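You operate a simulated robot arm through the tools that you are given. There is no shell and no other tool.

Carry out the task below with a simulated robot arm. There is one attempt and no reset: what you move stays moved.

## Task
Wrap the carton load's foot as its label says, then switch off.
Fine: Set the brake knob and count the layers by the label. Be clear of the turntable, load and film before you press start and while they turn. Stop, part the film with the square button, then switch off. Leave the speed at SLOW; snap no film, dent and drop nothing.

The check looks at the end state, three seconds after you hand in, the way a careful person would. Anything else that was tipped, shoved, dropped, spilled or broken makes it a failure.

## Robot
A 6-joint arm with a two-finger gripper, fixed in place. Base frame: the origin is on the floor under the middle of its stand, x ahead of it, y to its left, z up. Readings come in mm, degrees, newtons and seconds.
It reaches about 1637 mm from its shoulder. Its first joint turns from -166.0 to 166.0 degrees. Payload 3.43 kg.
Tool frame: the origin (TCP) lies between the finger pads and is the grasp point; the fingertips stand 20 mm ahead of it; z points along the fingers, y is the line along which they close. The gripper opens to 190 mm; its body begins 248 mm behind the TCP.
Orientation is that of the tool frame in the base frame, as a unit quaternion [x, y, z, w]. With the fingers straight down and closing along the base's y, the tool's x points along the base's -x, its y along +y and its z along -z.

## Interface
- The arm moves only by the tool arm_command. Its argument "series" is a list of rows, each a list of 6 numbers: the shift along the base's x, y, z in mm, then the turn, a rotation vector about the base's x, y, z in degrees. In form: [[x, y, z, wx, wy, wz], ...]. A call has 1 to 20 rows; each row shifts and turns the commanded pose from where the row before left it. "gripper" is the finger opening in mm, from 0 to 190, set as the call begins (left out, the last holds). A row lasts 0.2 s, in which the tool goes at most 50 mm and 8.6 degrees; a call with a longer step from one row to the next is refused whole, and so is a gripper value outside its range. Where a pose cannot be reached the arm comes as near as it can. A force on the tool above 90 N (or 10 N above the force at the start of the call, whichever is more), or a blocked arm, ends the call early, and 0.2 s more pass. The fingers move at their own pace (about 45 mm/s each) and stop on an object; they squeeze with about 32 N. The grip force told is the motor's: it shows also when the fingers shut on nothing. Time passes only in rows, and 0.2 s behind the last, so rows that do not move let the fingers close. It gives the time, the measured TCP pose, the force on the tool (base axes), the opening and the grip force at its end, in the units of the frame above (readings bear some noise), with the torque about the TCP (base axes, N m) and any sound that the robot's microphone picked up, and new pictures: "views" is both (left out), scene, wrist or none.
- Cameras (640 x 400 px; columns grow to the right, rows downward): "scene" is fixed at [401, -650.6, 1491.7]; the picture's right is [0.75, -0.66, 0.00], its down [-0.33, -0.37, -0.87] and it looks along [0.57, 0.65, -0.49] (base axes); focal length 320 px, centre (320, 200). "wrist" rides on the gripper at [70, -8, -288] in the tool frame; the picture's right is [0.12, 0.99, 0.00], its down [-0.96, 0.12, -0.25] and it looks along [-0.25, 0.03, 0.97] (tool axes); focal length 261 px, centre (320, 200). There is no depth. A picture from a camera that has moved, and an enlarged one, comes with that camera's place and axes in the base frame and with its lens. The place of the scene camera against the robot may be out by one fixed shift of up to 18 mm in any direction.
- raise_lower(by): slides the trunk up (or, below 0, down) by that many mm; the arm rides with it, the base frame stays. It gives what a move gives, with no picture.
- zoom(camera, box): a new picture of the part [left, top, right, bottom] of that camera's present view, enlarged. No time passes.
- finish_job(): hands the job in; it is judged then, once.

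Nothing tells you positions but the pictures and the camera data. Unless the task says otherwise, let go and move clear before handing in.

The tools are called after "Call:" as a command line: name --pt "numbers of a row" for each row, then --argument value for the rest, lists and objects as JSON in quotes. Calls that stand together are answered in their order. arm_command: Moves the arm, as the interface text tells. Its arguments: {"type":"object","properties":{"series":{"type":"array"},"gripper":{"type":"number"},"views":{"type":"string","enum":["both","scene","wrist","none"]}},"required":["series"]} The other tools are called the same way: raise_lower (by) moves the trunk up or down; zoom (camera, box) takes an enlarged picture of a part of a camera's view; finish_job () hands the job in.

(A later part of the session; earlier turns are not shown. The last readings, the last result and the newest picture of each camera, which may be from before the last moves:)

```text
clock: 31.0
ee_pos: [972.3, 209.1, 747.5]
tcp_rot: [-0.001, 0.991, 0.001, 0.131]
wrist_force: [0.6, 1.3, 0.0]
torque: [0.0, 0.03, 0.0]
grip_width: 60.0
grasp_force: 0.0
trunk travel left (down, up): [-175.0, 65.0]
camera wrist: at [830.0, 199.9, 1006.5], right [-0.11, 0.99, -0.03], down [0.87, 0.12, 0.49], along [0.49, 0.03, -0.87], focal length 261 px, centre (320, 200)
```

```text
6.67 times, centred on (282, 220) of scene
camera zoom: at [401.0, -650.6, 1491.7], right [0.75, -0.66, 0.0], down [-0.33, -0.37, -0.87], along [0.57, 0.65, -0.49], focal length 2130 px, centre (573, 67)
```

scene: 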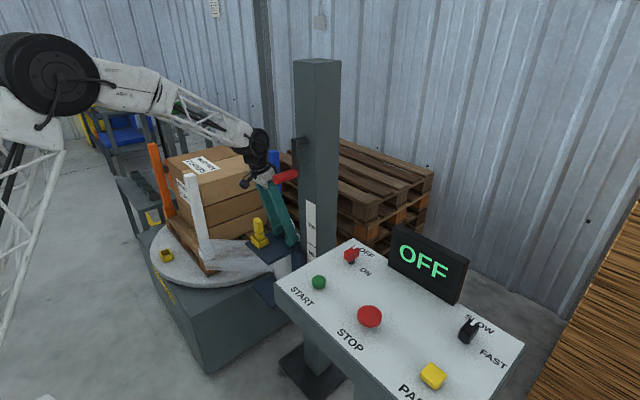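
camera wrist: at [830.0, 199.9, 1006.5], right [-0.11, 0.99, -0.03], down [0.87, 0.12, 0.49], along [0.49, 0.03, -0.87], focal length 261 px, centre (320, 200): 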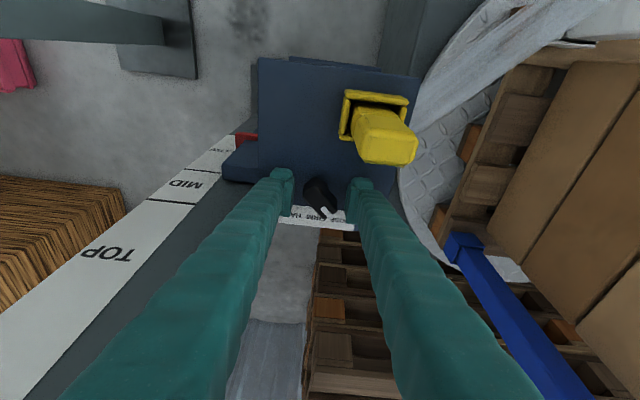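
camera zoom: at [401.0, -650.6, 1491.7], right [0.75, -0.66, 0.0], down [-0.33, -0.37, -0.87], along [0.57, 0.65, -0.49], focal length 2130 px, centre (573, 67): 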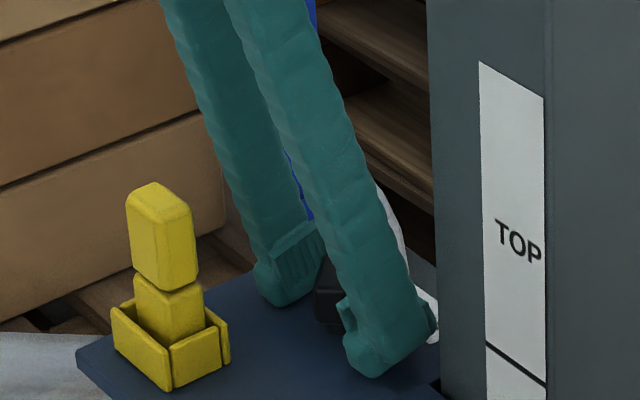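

Positioned around the knob without contact. Closing gently so the bar turns parallel to the jaws.

Call:
arm_command --pt "0 0 0 0 0 0" --pt "0 0 0 0 0 0" --pt "0 0 0 0 0 0" --gripper 34 --views "none"

Call:
zoom --camera "wrist" --box '[256, 140, 384, 220]'

```text
clock: 31.8
ee_pos: [971.8, 210.0, 746.0]
tcp_rot: [0.0, 0.991, 0.0, 0.131]
wrist_force: [1.5, 2.3, -0.7]
torque: [0.05, -0.13, 0.01]
grip_width: 43.9
grasp_force: 44.5
trunk travel left (down, up): [-175.0, 65.0]
```

```text
5.00 times, centred on (320, 180) of wrist
camera zoom: at [830.0, 200.1, 1006.5], right [-0.11, 0.99, -0.03], down [0.87, 0.12, 0.49], along [0.49, 0.03, -0.87], focal length 1303 px, centre (320, 300)
```

zoom: 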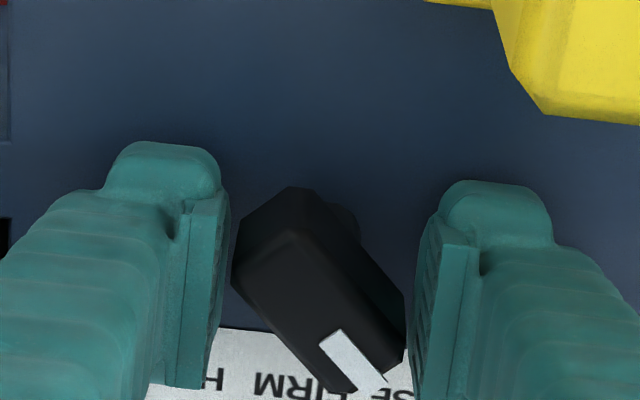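

The jaws pinch the bar diagonally and the knob is stiff, so it did not self-align. I'll turn the tool clockwise about the knob while holding it, a little first, to see if it follows.

Call:
arm_command --pt "0 0 0 0 0 -4" --pt "0 0 0 0 0 -6" --pt "0 0 0 0 0 -6" --pt "0 0 0 0 0 0" --gripper 20 --views "none"

Call:
zoom --camera "wrist" --box '[256, 140, 384, 220]'

Call:
zoom --camera "scene" --box '[250, 190, 314, 250]'

```text
clock: 32.8
ee_pos: [972.6, 209.6, 746.8]
tcp_rot: [0.14, 0.982, -0.02, 0.129]
wrist_force: [-0.8, -14.6, -0.8]
torque: [-0.05, 0.08, 0.03]
grip_width: 21.0
grasp_force: 44.7
trunk travel left (down, up): [-175.0, 65.0]
```

```text
5.00 times, centred on (320, 180) of wrist
camera zoom: at [832.9, 239.6, 1006.6], right [0.16, 0.99, -0.03], down [0.86, -0.13, 0.49], along [0.48, -0.11, -0.87], focal length 1303 px, centre (320, 300)
```

zoom: 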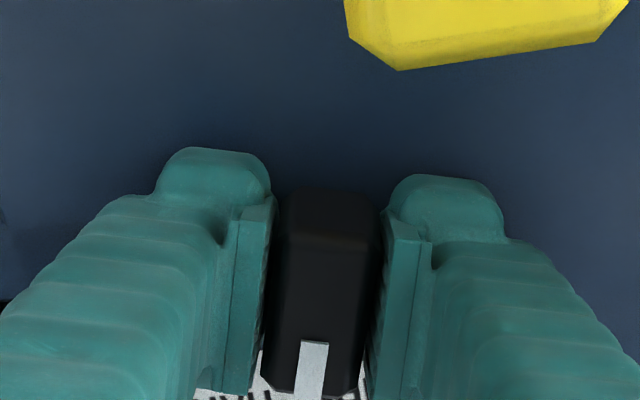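

```text
6.67 times, centred on (282, 220) of scene
camera zoom: at [401.0, -650.6, 1491.7], right [0.75, -0.66, 0.0], down [-0.33, -0.37, -0.87], along [0.57, 0.65, -0.49], focal length 2130 px, centre (573, 67)
```

zoom: 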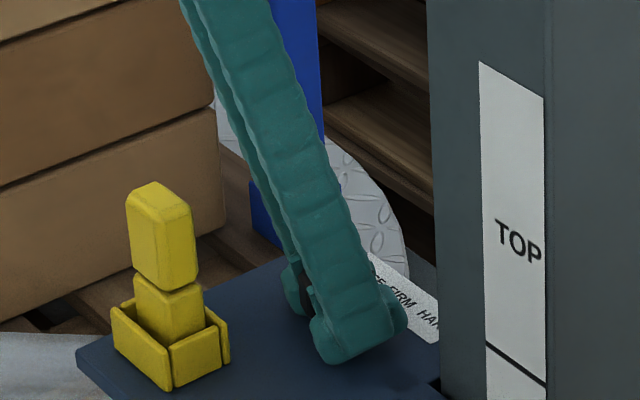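

The knob swung flush with the jaws, which are at -16 degrees, so it has gone a little past FIRM. I'll turn back +16 degrees so it points straight along +x.

Call:
arm_command --pt "0 0 0 0 0 5" --pt "0 0 0 0 0 6" --pt "0 0 0 0 0 5" --pt "0 0 0 0 0 0" --views "none"

Call:
zoom --camera "wrist" --box '[256, 140, 384, 220]'

Call:
zoom --camera "scene" --box '[250, 190, 314, 250]'

```text
clock: 33.8
ee_pos: [970.7, 210.1, 746.9]
tcp_rot: [0.0, 0.991, 0.0, 0.13]
wrist_force: [-3.4, -28.3, -0.2]
torque: [-0.25, -0.07, 0.02]
grip_width: 21.2
grasp_force: 45.0
trunk travel left (down, up): [-175.0, 65.0]
```

```text
5.00 times, centred on (320, 180) of wrist
camera zoom: at [829.6, 200.1, 1006.3], right [-0.12, 0.99, -0.03], down [0.87, 0.12, 0.49], along [0.49, 0.03, -0.87], focal length 1303 px, centre (320, 300)
```

zoom: 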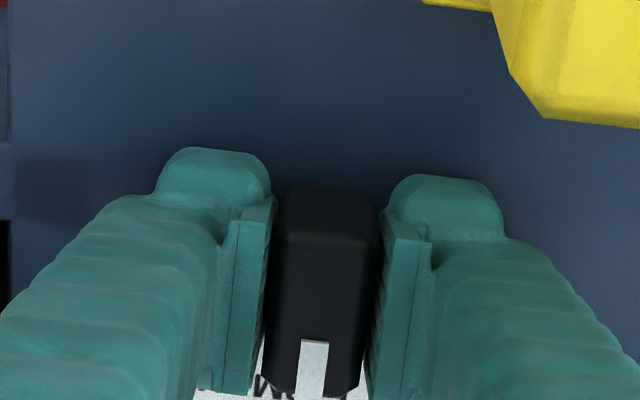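

```text
6.67 times, centred on (282, 220) of scene
camera zoom: at [401.0, -650.6, 1491.7], right [0.75, -0.66, 0.0], down [-0.33, -0.37, -0.87], along [0.57, 0.65, -0.49], focal length 2130 px, centre (573, 67)
```

zoom: 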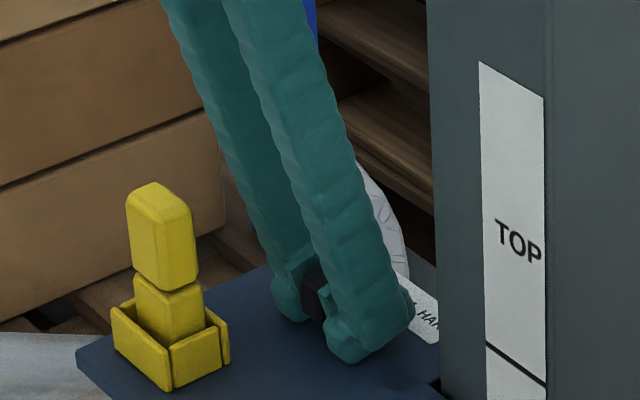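

The knob now lies along x. Releasing to check where the pointer stands.

Call:
arm_command --pt "0 0 0 0 0 0" --pt "0 0 0 0 0 0" --pt "0 0 0 0 0 0" --gripper 60 --views "none"

Call:
zoom --camera "wrist" --box '[256, 140, 384, 220]'

```text
clock: 34.6
ee_pos: [972.0, 212.0, 747.3]
tcp_rot: [0.001, 0.991, 0.0, 0.13]
wrist_force: [0.0, 0.2, 0.9]
torque: [-0.05, -0.03, -0.02]
grip_width: 60.1
grasp_force: 0.0
trunk travel left (down, up): [-175.0, 65.0]
```

```text
5.00 times, centred on (320, 180) of wrist
camera zoom: at [829.6, 201.6, 1006.4], right [-0.12, 0.99, -0.03], down [0.86, 0.12, 0.49], along [0.49, 0.03, -0.87], focal length 1303 px, centre (320, 300)
```

zoom: 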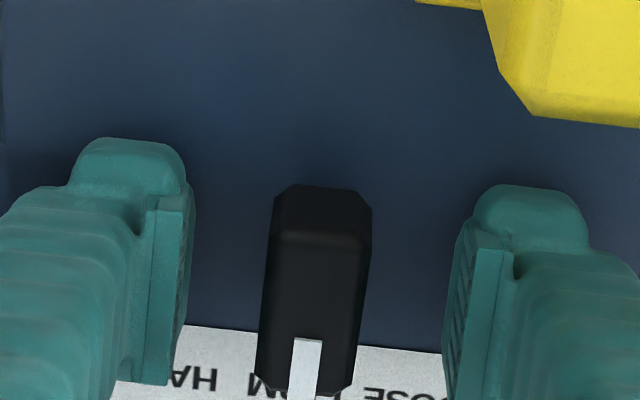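

The pointer is at FIRM. I'll rise clear and verify from above.

Call:
arm_command --pt "0 0 15 0 0 0" --pt "0 0 30 0 0 0" --pt "0 0 45 0 0 0" --pt "0 0 45 0 0 0" --pt "0 0 0 0 0 0"

Call:
zoom --camera "wrist" --box '[270, 120, 370, 200]'

Call:
zoom --camera "wrist" --box '[220, 100, 300, 160]'

Call:
zoom --camera "scene" --box '[250, 200, 314, 250]'

```text
clock: 35.8
ee_pos: [972.7, 209.0, 882.6]
tcp_rot: [0.0, 0.991, -0.001, 0.13]
wrist_force: [-0.5, -0.2, -0.4]
torque: [-0.01, -0.03, 0.01]
grip_width: 59.9
grasp_force: 0.0
trunk travel left (down, up): [-175.0, 65.0]
camera wrist: at [829.7, 200.3, 1141.5], right [-0.11, 0.99, -0.03], down [0.87, 0.12, 0.49], along [0.49, 0.03, -0.87], focal length 261 px, centre (320, 200)
```

scene: 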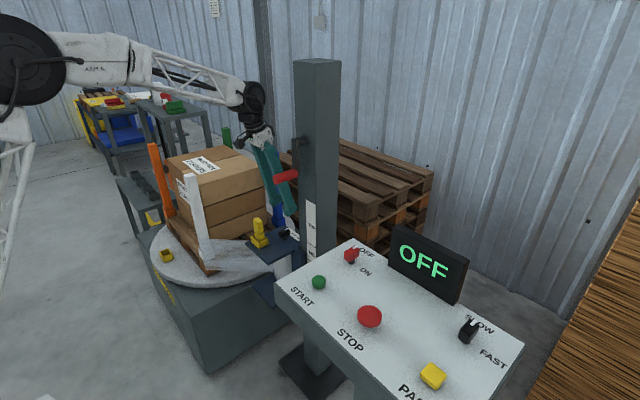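
wrist: 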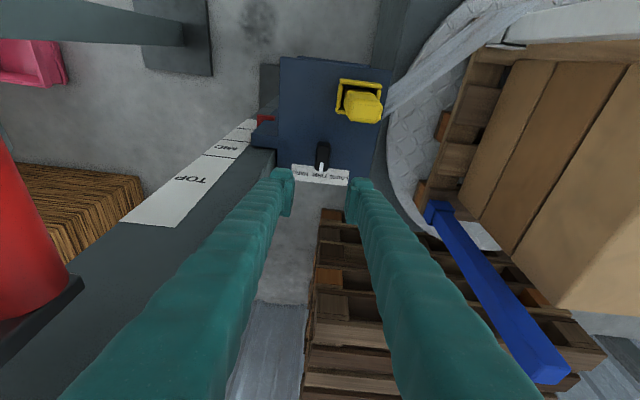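

```text
5.00 times, centred on (320, 160) of wrist
camera zoom: at [829.7, 200.3, 1141.5], right [-0.11, 0.99, -0.03], down [0.87, 0.12, 0.49], along [0.49, 0.03, -0.87], focal length 1303 px, centre (320, 400)
```

zoom: 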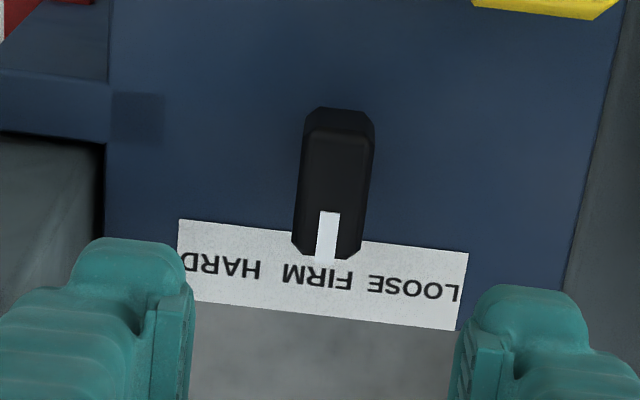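

```text
6.67 times, centred on (260, 130) of wrist
camera zoom: at [829.7, 200.3, 1141.5], right [-0.11, 0.99, -0.03], down [0.87, 0.12, 0.49], along [0.49, 0.03, -0.87], focal length 1738 px, centre (720, 667)
```

zoom: 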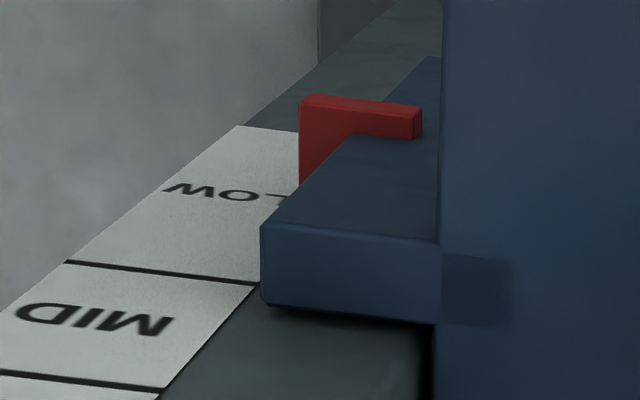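

```text
8.00 times, centred on (282, 225) of scene
camera zoom: at [401.0, -650.6, 1491.7], right [0.75, -0.66, 0.0], down [-0.33, -0.37, -0.87], along [0.57, 0.65, -0.49], focal length 2556 px, centre (624, 0)
```

zoom: 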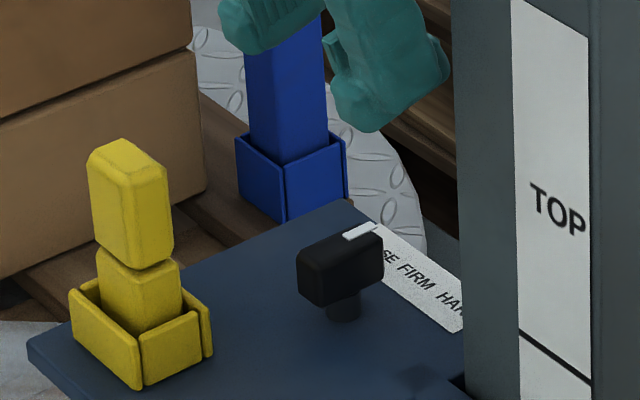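

The brake is set at FIRM, the carriage pointer is at LOW, and the peg is stowed. Next I'll back away from the mast and crank and swing over to the console for a view from above.

Call:
arm_command --pt "-40 0 22 0 0 0" --pt "-44 0 20 0 0 0" --pt "-44 0 20 0 0 0" --pt "-44 0 20 0 0 0" --pt "-44 0 20 0 0 0" --pt "-44 0 20 0 0 0" --pt "-44 0 20 0 0 0" --views "none"

Call:
arm_command --pt "0 -40 13 0 0 0" --pt "0 -40 13 0 0 0" --pt "0 -40 13 0 0 0" --pt "0 -40 13 0 0 0" --pt "0 -40 13 0 0 0" --pt "0 -40 13 0 0 0" --pt "0 -40 13 0 0 0" --pt "0 -40 13 0 0 0" --pt "0 -40 13 0 0 0" --pt "0 -40 13 0 0 0" --pt "0 -40 13 0 0 0" --pt "0 -40 13 0 0 0" --pt "0 -40 13 0 0 0" --pt "0 -40 13 0 0 0" --gripper 120

```text
clock: 37.4
ee_pos: [666.7, 208.8, 1023.9]
tcp_rot: [0.0, 0.992, -0.001, 0.13]
wrist_force: [1.2, -0.2, -1.6]
torque: [-0.08, 0.14, -0.01]
grip_width: 60.0
grasp_force: 0.0
trunk travel left (down, up): [-175.0, 65.0]
```

```text
clock: 40.4
ee_pos: [666.7, -347.3, 1205.3]
tcp_rot: [0.001, 0.992, -0.002, 0.13]
wrist_force: [-0.2, 1.5, 1.1]
torque: [-0.17, 0.0, -0.04]
grip_width: 120.2
grasp_force: 0.0
trunk travel left (down, up): [-175.0, 65.0]
camera wrist: at [524.7, -357.1, 1465.5], right [-0.12, 0.99, -0.03], down [0.86, 0.12, 0.49], along [0.49, 0.03, -0.87], focal length 261 px, centre (320, 200)
```

scene: 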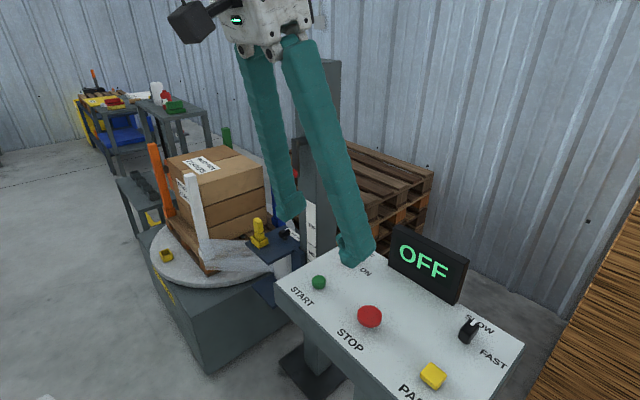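
wrist: 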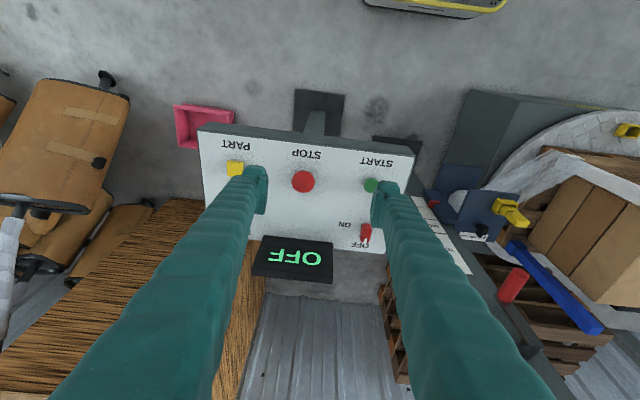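

Call:
zoom --camera "wrist" --box '[330, 145, 410, 255]'

Call:
zoom --camera "wrist" --box '[190, 110, 430, 260]'

Call:
zoom --camera "scene" --box '[275, 225, 525, 400]'

```text
3.64 times, centred on (370, 200) of wrist
camera zoom: at [524.7, -357.1, 1465.5], right [-0.12, 0.99, -0.03], down [0.86, 0.12, 0.49], along [0.49, 0.03, -0.87], focal length 948 px, centre (138, 200)
```

zoom: 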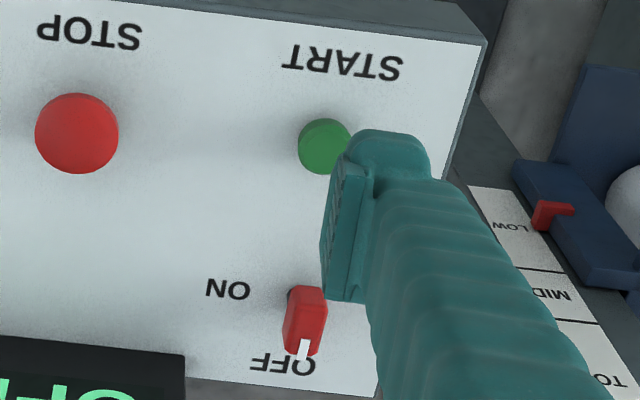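

```text
2.67 times, centred on (310, 185) of wrist
camera zoom: at [524.7, -357.1, 1465.5], right [-0.12, 0.99, -0.03], down [0.86, 0.12, 0.49], along [0.49, 0.03, -0.87], focal length 695 px, centre (347, 240)
```

zoom: 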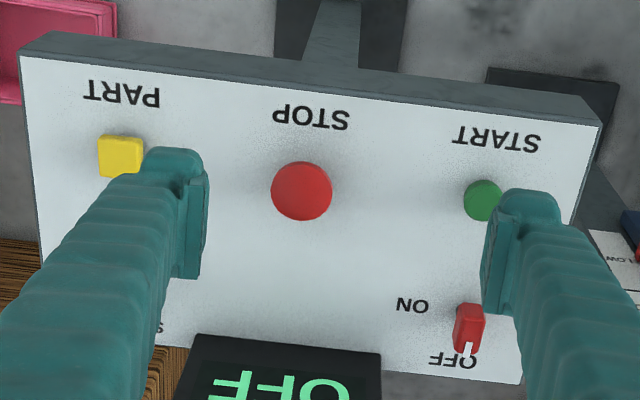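

```text
2.29 times, centred on (400, 312) of scene
camera zoom: at [401.0, -650.6, 1491.7], right [0.75, -0.66, 0.0], down [-0.33, -0.37, -0.87], along [0.57, 0.65, -0.49], focal length 730 px, centre (137, -57)
```

zoom: 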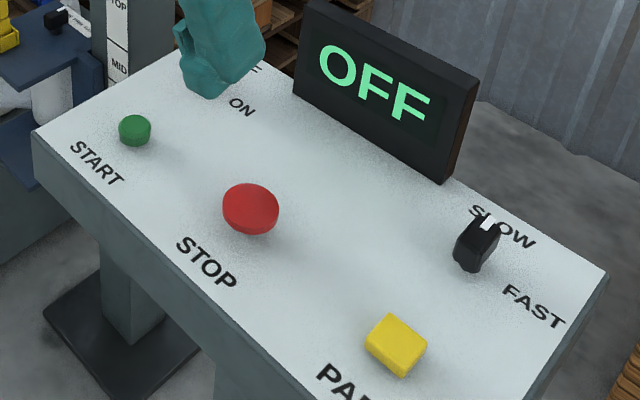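

I've mapped the console. The main switch is at about (886, -219) and points +x at OFF, with ON toward -y, so it needs a quarter turn clockwise. START is near (767, -230) and the display's top is near z 1066. I'll straighten the tool and move above the switch.

Call:
arm_command --pt "31.3 18.3 -17.9 0 2.15 0" --pt "31.3 18.3 -17.9 0 2.15 0" --pt "31.3 18.3 -17.9 0 2.15 0" --pt "31.3 18.3 -17.9 0 2.15 0" --pt "31.3 18.3 -17.9 0 2.15 0" --pt "31.3 18.3 -17.9 0 2.15 0" --pt "31.3 18.3 -17.9 0 2.15 0" --pt "0 0 0 0 0 0" --gripper 80

Call:
zoom --camera "wrist" --box '[240, 150, 400, 250]'

```text
clock: 42.2
ee_pos: [885.3, -220.8, 1079.8]
tcp_rot: [0.0, 1.0, 0.0, -0.001]
wrist_force: [1.0, -0.2, -0.3]
torque: [0.01, 0.09, 0.0]
grip_width: 80.0
grasp_force: 0.1
trunk travel left (down, up): [-175.0, 65.0]
camera wrist: at [815.4, -230.6, 1367.3], right [-0.12, 0.99, 0.0], down [0.96, 0.12, 0.25], along [0.24, 0.03, -0.97], focal length 261 px, centre (320, 200)
```

scene: 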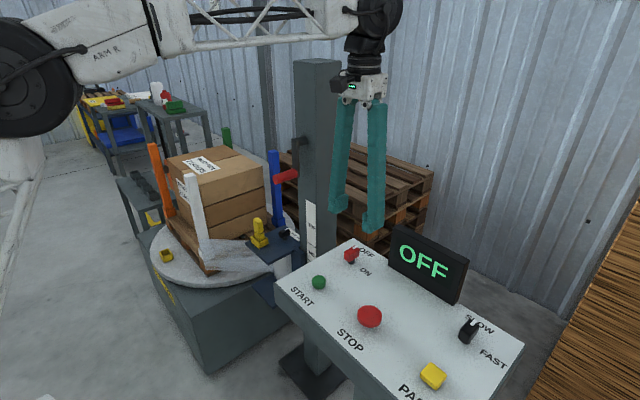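
wrist: 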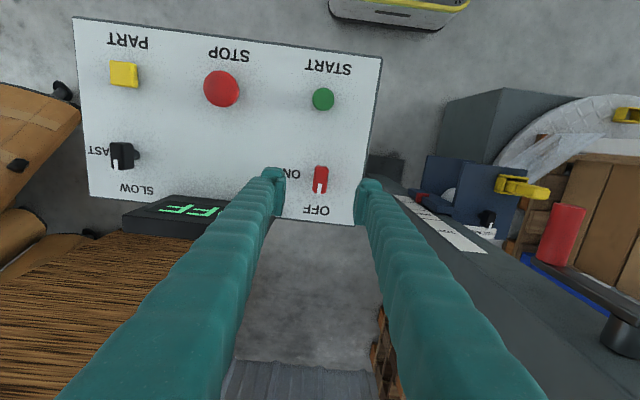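

```text
4.00 times, centred on (320, 200) of wrist
camera zoom: at [815.4, -230.6, 1367.3], right [-0.12, 0.99, 0.0], down [0.96, 0.12, 0.25], along [0.24, 0.03, -0.97], focal length 1043 px, centre (320, 200)
```

zoom: 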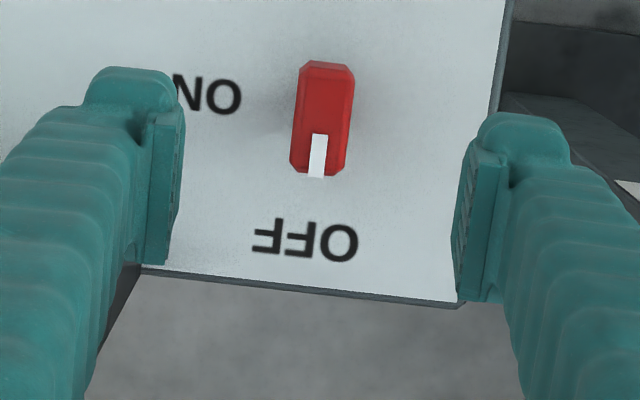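

The switch is centred under the gripper, within 2 mm. I'll descend to just above the panel with the jaws at 56 mm.

Call:
arm_command --pt "1 0 -32 0 0 0" --pt "0.5 0 -32 0 0 0" --pt "0.5 0 -30 0 0 0" --pt "0 0 -18 0 0 0" --pt "0 0 -14 0 0 0" --pt "0 0 0 0 0 0" --gripper 56

Call:
zoom --camera "wrist" --box '[256, 150, 384, 230]'

Call:
zoom --camera "scene" --box '[320, 200, 400, 280]'

```text
clock: 43.6
ee_pos: [887.6, -221.8, 955.6]
tcp_rot: [0.0, 1.0, 0.0, 0.0]
wrist_force: [-0.4, 0.6, 1.1]
torque: [0.01, -0.02, -0.02]
grip_width: 56.0
grasp_force: 0.0
trunk travel left (down, up): [-175.0, 65.0]
camera wrist: at [818.4, -231.1, 1242.0], right [-0.12, 0.99, 0.0], down [0.96, 0.12, 0.25], along [0.25, 0.03, -0.97], focal length 261 px, centre (320, 200)
```

scene: 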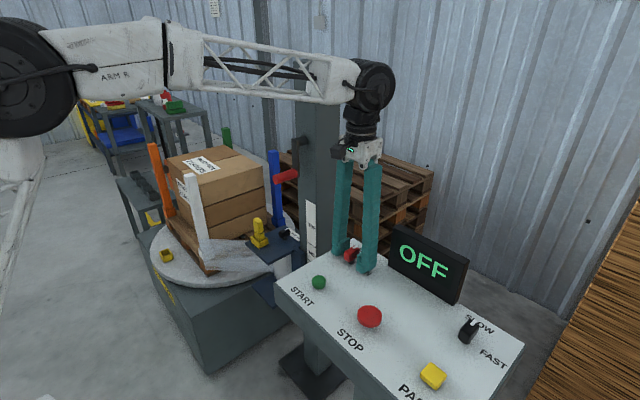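
wrist: 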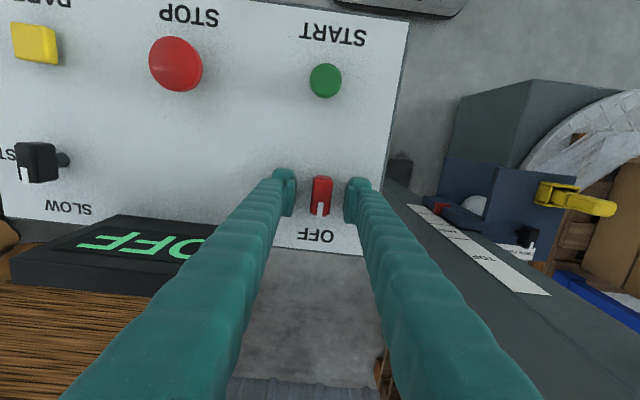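

```text
5.00 times, centred on (320, 190) of wrist
camera zoom: at [818.4, -231.1, 1242.0], right [-0.12, 0.99, 0.0], down [0.96, 0.12, 0.25], along [0.25, 0.03, -0.97], focal length 1303 px, centre (320, 250)
```

zoom: 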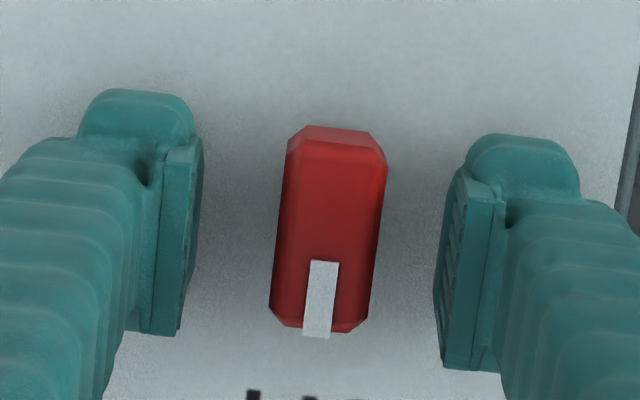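

```text
5.00 times, centred on (360, 240) of scene
camera zoom: at [401.0, -650.6, 1491.7], right [0.75, -0.66, 0.0], down [-0.33, -0.37, -0.87], along [0.57, 0.65, -0.49], focal length 1598 px, centre (120, 0)
```

zoom: 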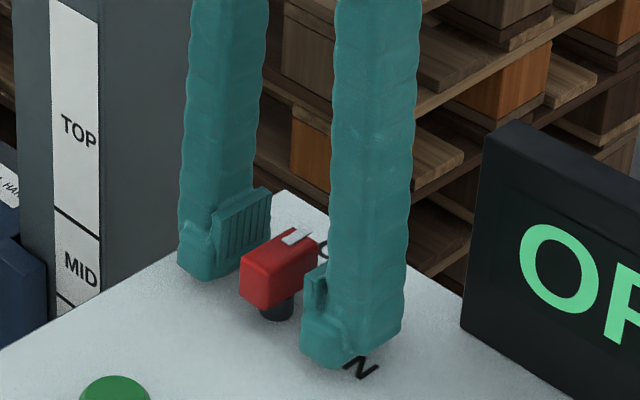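

The jaws straddle the switch; the knob is about 2 mm toward +y of centre. I'll correct that and grip it.

Call:
arm_command --pt "-1.5 1.8 -2 0 0 0" --pt "0 0 0 0 0 0" --pt "0 0 0 0 0 0" --pt "0 0 0 0 0 0" --gripper 14 --views "none"

Call:
zoom --camera "wrist" --box '[256, 150, 384, 230]'

```text
clock: 44.6
ee_pos: [887.4, -220.1, 952.9]
tcp_rot: [0.0, 1.0, -0.001, 0.0]
wrist_force: [2.6, -4.3, -0.4]
torque: [-0.03, -0.13, 0.01]
grip_width: 21.0
grasp_force: 45.1
trunk travel left (down, up): [-175.0, 65.0]
```

```text
5.00 times, centred on (320, 190) of wrist
camera zoom: at [816.7, -229.8, 1240.2], right [-0.12, 0.99, 0.0], down [0.96, 0.11, 0.25], along [0.25, 0.03, -0.97], focal length 1303 px, centre (320, 250)
```

zoom: 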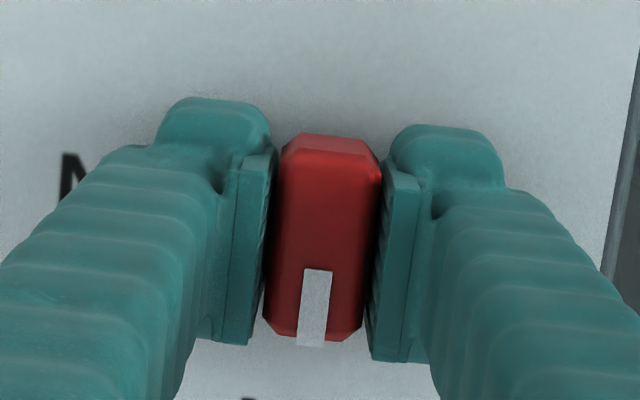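

Gripped flush at 21 mm. Turning the switch clockwise, half way first.

Call:
arm_command --pt "0 0 0 0 0 -8" --pt "0 0 0 0 0 -8" --pt "0 0 0 0 0 -8" --pt "0 0 0 0 0 -8" --pt "0 0 0 0 0 -8" --pt "0 0 0 0 0 0"

Call:
zoom --camera "wrist" --box '[256, 150, 384, 230]'

```text
clock: 46.0
ee_pos: [887.8, -220.4, 952.7]
tcp_rot: [0.343, 0.939, 0.0, -0.001]
wrist_force: [-9.2, -29.7, 1.2]
torque: [-0.33, 0.02, 0.03]
grip_width: 21.1
grasp_force: 44.7
trunk travel left (down, up): [-175.0, 65.0]
camera wrist: at [827.7, -183.8, 1240.3], right [0.55, 0.84, 0.0], down [0.81, -0.53, 0.25], along [0.21, -0.14, -0.97], focal length 261 px, centre (320, 200)
```

scene: 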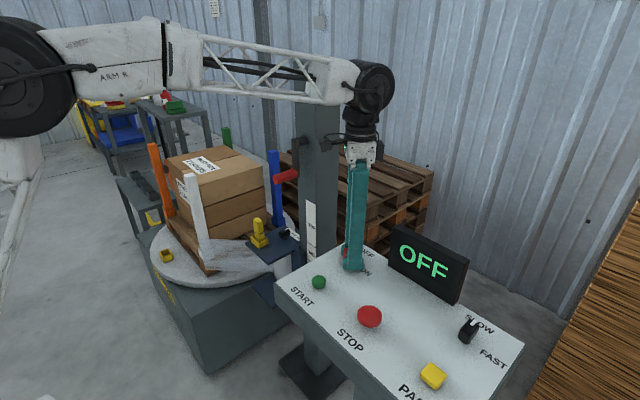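
wrist: 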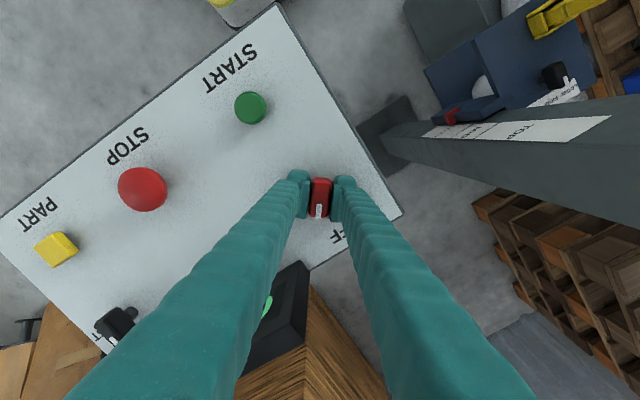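

```text
5.00 times, centred on (320, 190) of wrist
camera zoom: at [827.7, -183.8, 1240.3], right [0.55, 0.84, 0.0], down [0.81, -0.53, 0.25], along [0.21, -0.14, -0.97], focal length 1303 px, centre (320, 250)
```

zoom: 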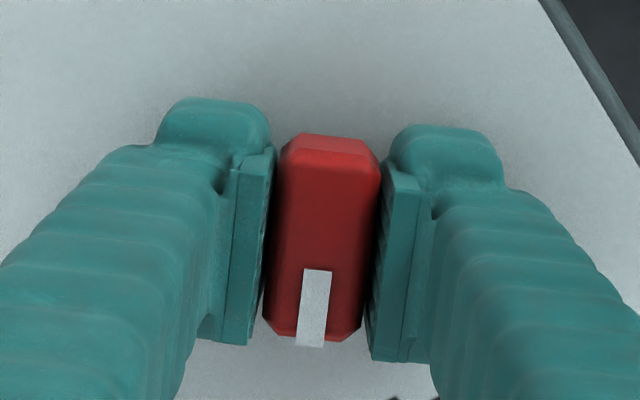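

The knob follows, with about 30 N of side load, so I'll ease the tool toward -y while turning the rest of the way.

Call:
arm_command --pt "-0.4 -1.4 0 0 0 0" --pt "0 0 0 0 0 -8" --pt "0 0 0 0 0 -8" --pt "0 0 0 0 0 -8" --pt "0 0 0 0 0 0" --views "scene"

```text
clock: 47.2
ee_pos: [886.3, -221.2, 952.7]
tcp_rot: [0.53, 0.848, 0.001, -0.001]
wrist_force: [-15.6, -35.2, 5.6]
torque: [-0.17, 0.18, 0.04]
grip_width: 20.8
grasp_force: 44.8
trunk travel left (down, up): [-175.0, 65.0]
```

scene: 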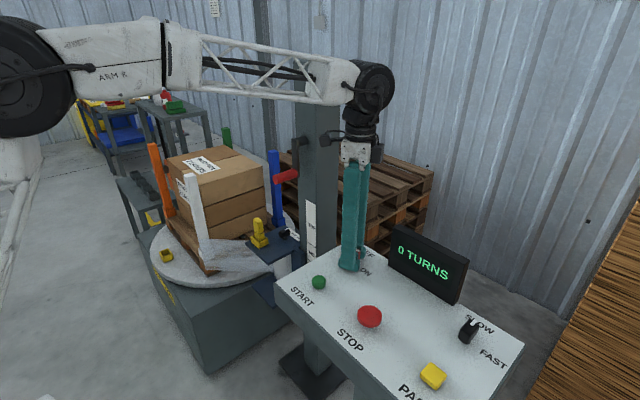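

The display now reads "0 TURNS", so it's on. I'll finish the quarter turn so the pointer rests fully at ON.

Call:
arm_command --pt "-0.8 -1.5 0 0 0 0" --pt "0 0 0 0 0 -8" --pt "0 0 0 0 0 -8" --pt "0 0 0 0 0 -8" --pt "0 0 0 0 0 -2" --pt "0 0 0 0 0 0" --views "scene"

Call:
zoom --camera "wrist" --box '[256, 150, 384, 230]'

```text
clock: 48.6
ee_pos: [884.1, -222.2, 953.1]
tcp_rot: [0.707, 0.707, 0.0, -0.002]
wrist_force: [-26.1, -15.8, -5.7]
torque: [0.12, 0.21, 0.04]
grip_width: 21.2
grasp_force: 44.7
trunk travel left (down, up): [-175.0, 65.0]
```

scene: 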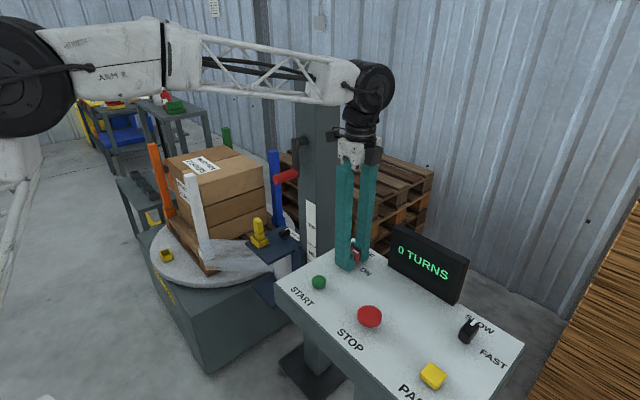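

```text
5.00 times, centred on (320, 190) of wrist
camera zoom: at [877.0, -153.6, 1240.3], right [0.99, 0.12, 0.0], down [0.12, -0.96, 0.25], along [0.03, -0.24, -0.97], focal length 1303 px, centre (320, 250)
```

zoom: 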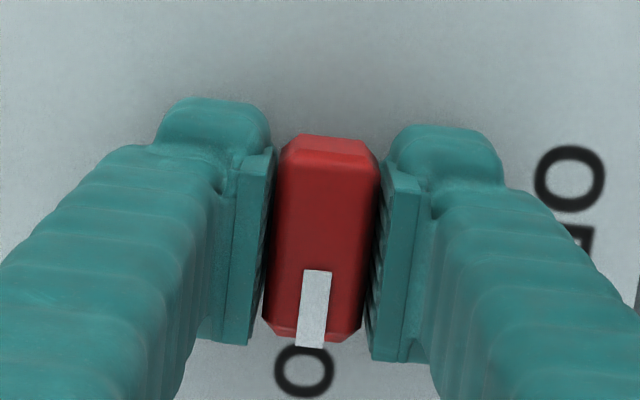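

The pointer is at ON. Releasing and rising.

Call:
arm_command --pt "0 0 0 0 0 0" --pt "0 0 0 0 0 0" --pt "0 0 10 0 0 0" --pt "0 0 25 0 0 0" --pt "0 0 40 0 0 0" --pt "0 0 45 0 0 0" --pt "0 0 0 0 0 0" --gripper 60

Call:
zoom --camera "wrist" --box '[240, 140, 400, 240]'

Call:
zoom --camera "scene" --box '[275, 225, 525, 400]'

```text
clock: 50.2
ee_pos: [884.3, -221.4, 1074.0]
tcp_rot: [0.707, 0.707, 0.001, 0.0]
wrist_force: [0.2, 0.1, -0.7]
torque: [0.02, -0.02, 0.03]
grip_width: 59.9
grasp_force: 0.0
trunk travel left (down, up): [-175.0, 65.0]
camera wrist: at [876.7, -152.7, 1361.4], right [0.99, 0.12, 0.0], down [0.12, -0.96, 0.25], along [0.03, -0.24, -0.97], focal length 261 px, centre (320, 200)
```

scene: 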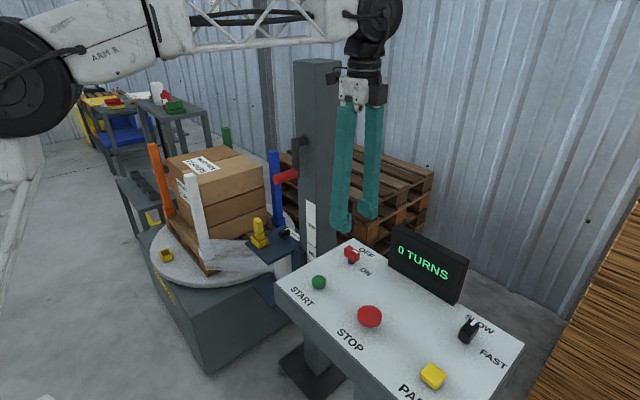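
wrist: 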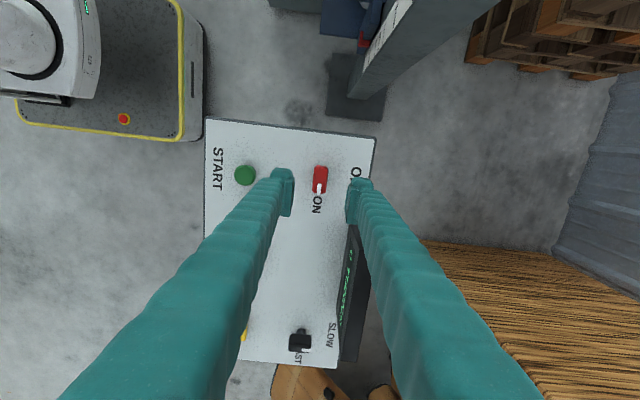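

```text
4.00 times, centred on (320, 190) of wrist
camera zoom: at [876.7, -152.7, 1361.4], right [0.99, 0.12, 0.0], down [0.12, -0.96, 0.25], along [0.03, -0.24, -0.97], focal length 1043 px, centre (320, 240)
```

zoom: 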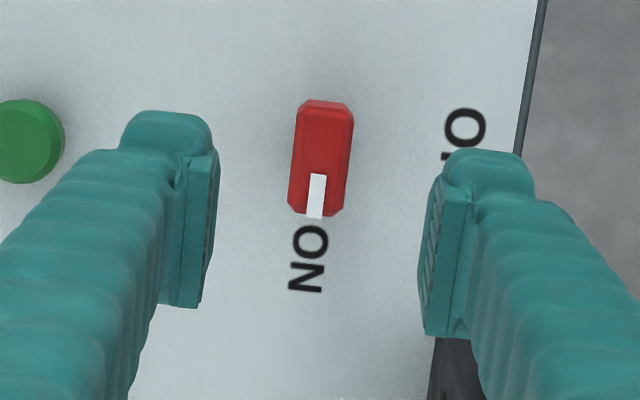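

```text
2.29 times, centred on (400, 312) of scene
camera zoom: at [401.0, -650.6, 1491.7], right [0.75, -0.66, 0.0], down [-0.33, -0.37, -0.87], along [0.57, 0.65, -0.49], focal length 730 px, centre (137, -57)
```

zoom: 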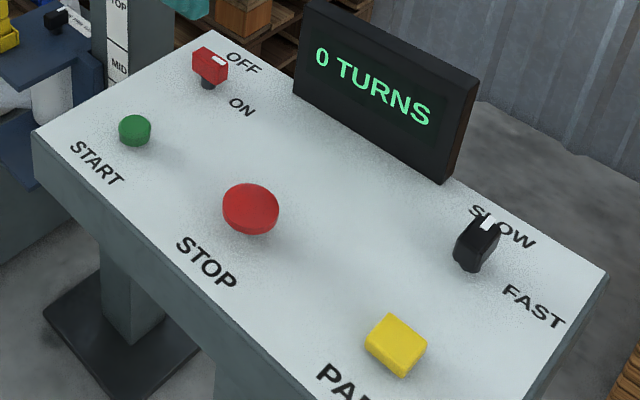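

The switch stands at ON with the display at 0 TURNS. I'll close the fingers and move above START at about (766, -232).

Call:
arm_command --pt "-40 -3.5 0 0 0 0" --pt "-40 -3.5 0 0 0 0" --pt "-38 -4 -14 0 0 0" --pt "0 0 -30 0 0 0" --pt "0 0 0 0 0 0" --pt "0 0 0 0 0 0" --gripper 0

Call:
zoom --camera "wrist" --box '[240, 120, 400, 240]'

Call:
zoom --camera "scene" --box '[260, 200, 380, 320]'

```text
clock: 51.6
ee_pos: [767.3, -232.0, 1028.5]
tcp_rot: [0.706, 0.708, 0.0, 0.0]
wrist_force: [1.1, -0.3, 0.1]
torque: [0.0, 0.03, 0.02]
grip_width: 0.0
grasp_force: 31.7
trunk travel left (down, up): [-175.0, 65.0]
camera wrist: at [759.5, -162.8, 1316.0], right [0.99, 0.12, 0.0], down [0.12, -0.96, 0.25], along [0.03, -0.24, -0.97], focal length 261 px, centre (320, 200)
```

scene: 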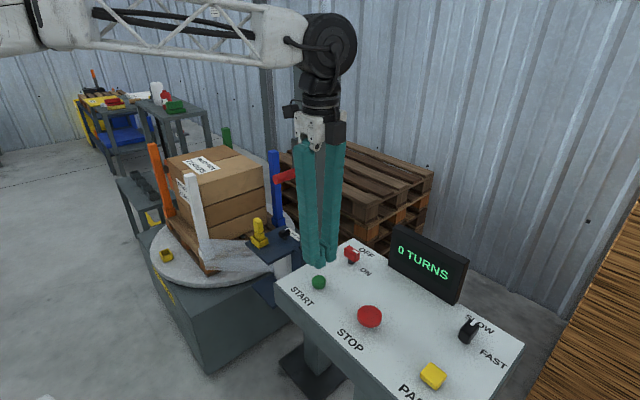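
wrist: 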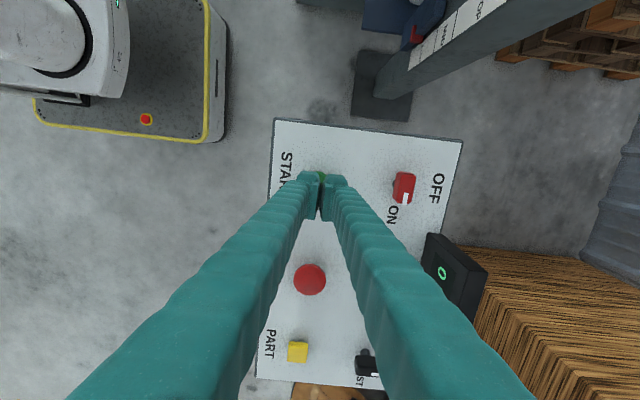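

```text
3.33 times, centred on (320, 180) of wrist
camera zoom: at [759.5, -162.8, 1316.0], right [0.99, 0.12, 0.0], down [0.12, -0.96, 0.25], along [0.03, -0.24, -0.97], focal length 869 px, centre (320, 267)
```

zoom: 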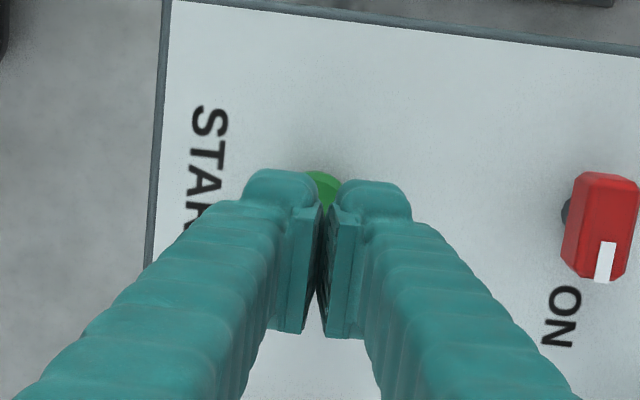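

```text
3.33 times, centred on (320, 260) of scene
camera zoom: at [401.0, -650.6, 1491.7], right [0.75, -0.66, 0.0], down [-0.33, -0.37, -0.87], along [0.57, 0.65, -0.49], focal length 1065 px, centre (320, 0)
```

zoom: 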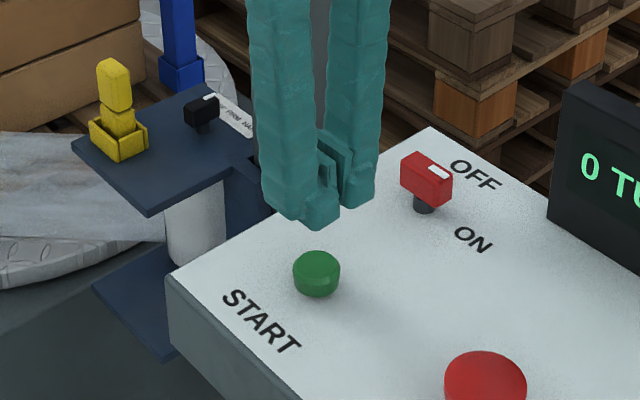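

Everything is set: FIRM, SLOW, LOW, peg stowed, arm clear of turntable and film. The tips are over START, so I'll descend to just above the button.

Call:
arm_command --pt "0 1 -20 0 0 0" --pt "0 1 -20 0 0 0" --pt "0 0 -14 0 0 0" --pt "0 0 0 0 0 0" --views "none"

Call:
zoom --camera "scene" --box '[280, 230, 380, 310]'

Call:
zoom --camera "wrist" --box '[270, 140, 370, 220]'

```text
clock: 52.6
ee_pos: [767.8, -230.5, 974.3]
tcp_rot: [0.707, 0.707, 0.0, 0.0]
wrist_force: [-0.5, -0.5, -0.7]
torque: [-0.03, -0.01, -0.01]
grip_width: 0.0
grasp_force: 32.1
trunk travel left (down, up): [-175.0, 65.0]
```

```text
5.00 times, centred on (330, 270) of scene
camera zoom: at [401.0, -650.6, 1491.7], right [0.75, -0.66, 0.0], down [-0.33, -0.37, -0.87], along [0.57, 0.65, -0.49], focal length 1598 px, centre (270, -150)
```

zoom: 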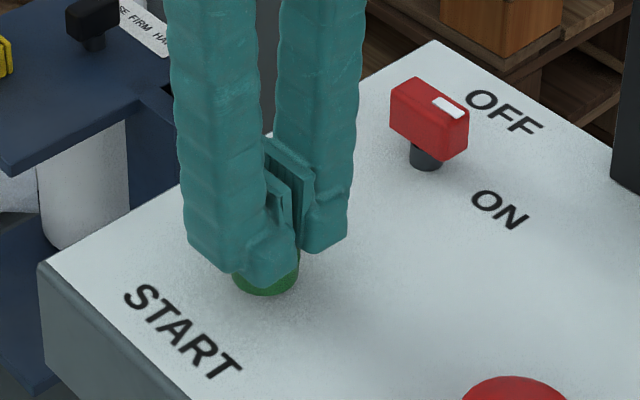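

```text
5.00 times, centred on (320, 180) of wrist
camera zoom: at [759.3, -161.8, 1262.2], right [0.99, 0.12, 0.0], down [0.12, -0.96, 0.25], along [0.03, -0.24, -0.97], focal length 1303 px, centre (320, 300)
```

zoom: 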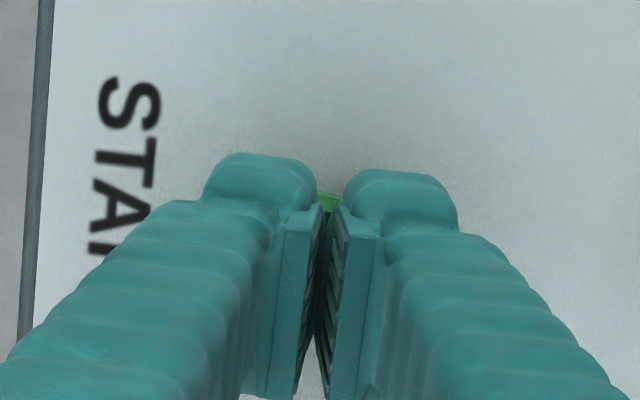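

Call:
arm_command --pt "0 0 -4 0 0 0" --pt "0 0 -4 0 0 0" --pt "0 0 -3 0 0 0" --views "scene"

```text
clock: 53.4
ee_pos: [768.2, -230.7, 965.4]
tcp_rot: [0.707, 0.708, 0.0, 0.001]
wrist_force: [-1.8, 1.2, 13.2]
torque: [0.03, 0.01, -0.02]
grip_width: 6.1
grasp_force: 33.8
trunk travel left (down, up): [-175.0, 65.0]
heard: click
```

scene: 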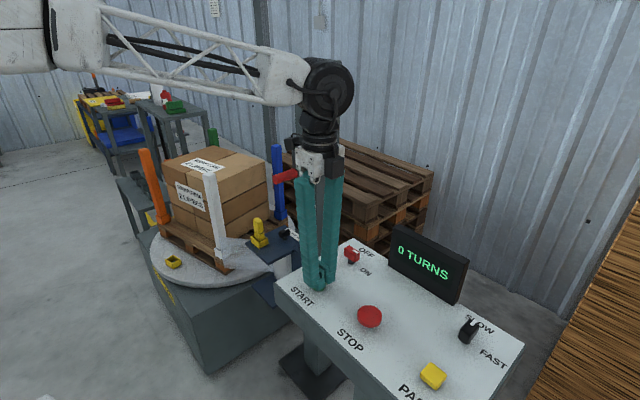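

A click, and the turntable has started turning. I'll lift and move over STOP while watching the turn count.

Call:
arm_command --pt "0 0 25 0 0 0" --pt "0.5 -12 32 0 0 0" --pt "1 -46 0 0 0 0" --pt "1 -46 0 0 0 0" --pt "1.5 -46 0 0 0 0" --gripper 0 --views "scene"

```text
clock: 54.6
ee_pos: [773.5, -380.8, 1023.1]
tcp_rot: [0.707, 0.707, -0.001, 0.0]
wrist_force: [-1.0, 1.4, 1.0]
torque: [-0.23, -0.05, -0.07]
grip_width: 0.1
grasp_force: 34.5
trunk travel left (down, up): [-175.0, 65.0]
```

scene: 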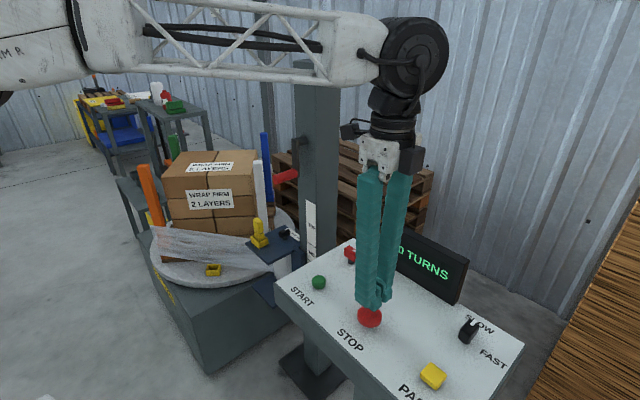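

It turns steadily at roughly 34 degrees per second, so about 10.5 s per turn, and the film lays on from the roll around the orange corner. I'll hold above STOP and track it.

Call:
arm_command --pt "0 0 0 0 0 0" --pt "0 0 0 0 0 0" --pt "0 0 0 0 0 0" --pt "0 0 0 0 0 0" --views "both"

Call:
zoom --camera "wrist" --box '[240, 100, 400, 240]'

Call:
zoom --camera "scene" --box '[130, 130, 320, 300]'

```text
clock: 55.6
ee_pos: [773.0, -381.8, 1023.2]
tcp_rot: [0.707, 0.707, 0.0, -0.001]
wrist_force: [-0.6, -0.1, -0.2]
torque: [-0.03, -0.01, 0.02]
grip_width: 0.2
grasp_force: 34.3
trunk travel left (down, up): [-175.0, 65.0]
camera wrist: at [765.0, -312.6, 1309.8], right [0.99, 0.12, 0.0], down [0.12, -0.96, 0.25], along [0.03, -0.24, -0.97], focal length 261 px, centre (320, 200)
```

scene: 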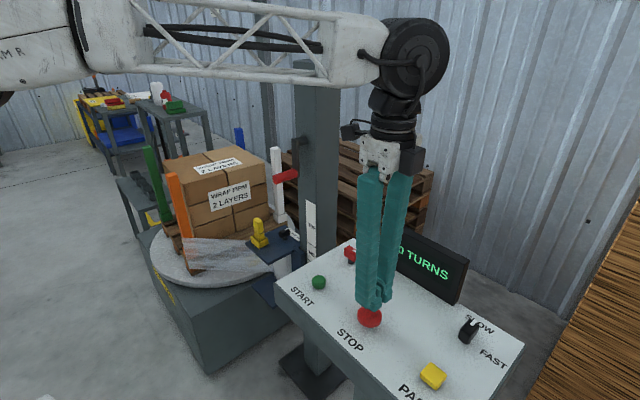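
wrist: 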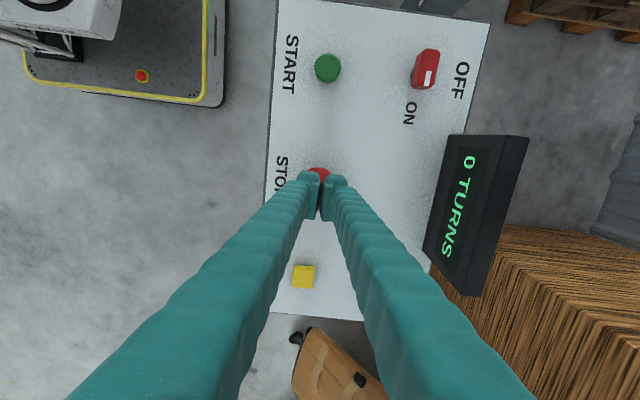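

```text
2.86 times, centred on (320, 170) of wrist
camera zoom: at [765.0, -312.6, 1309.8], right [0.99, 0.12, 0.0], down [0.12, -0.96, 0.25], along [0.03, -0.24, -0.97], focal length 745 px, centre (320, 286)
```

zoom: 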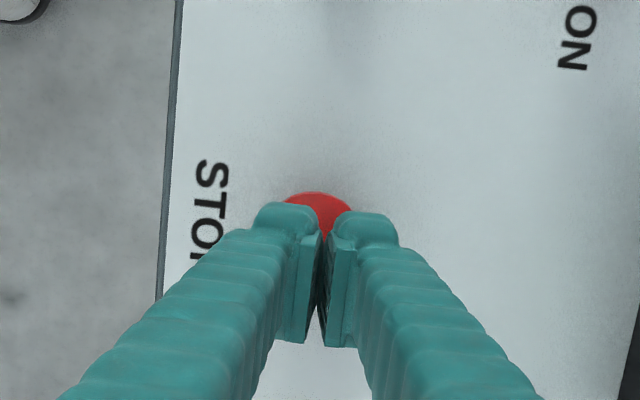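

```text
2.35 times, centred on (225, 215) of scene
camera zoom: at [401.0, -650.6, 1491.7], right [0.75, -0.66, 0.0], down [-0.33, -0.37, -0.87], along [0.57, 0.65, -0.49], focal length 752 px, centre (544, 165)
```

zoom: 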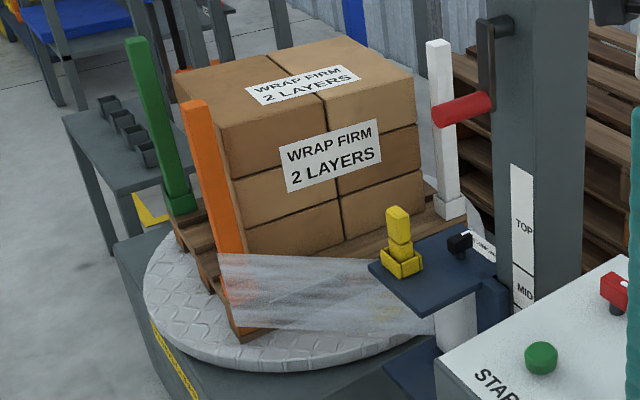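

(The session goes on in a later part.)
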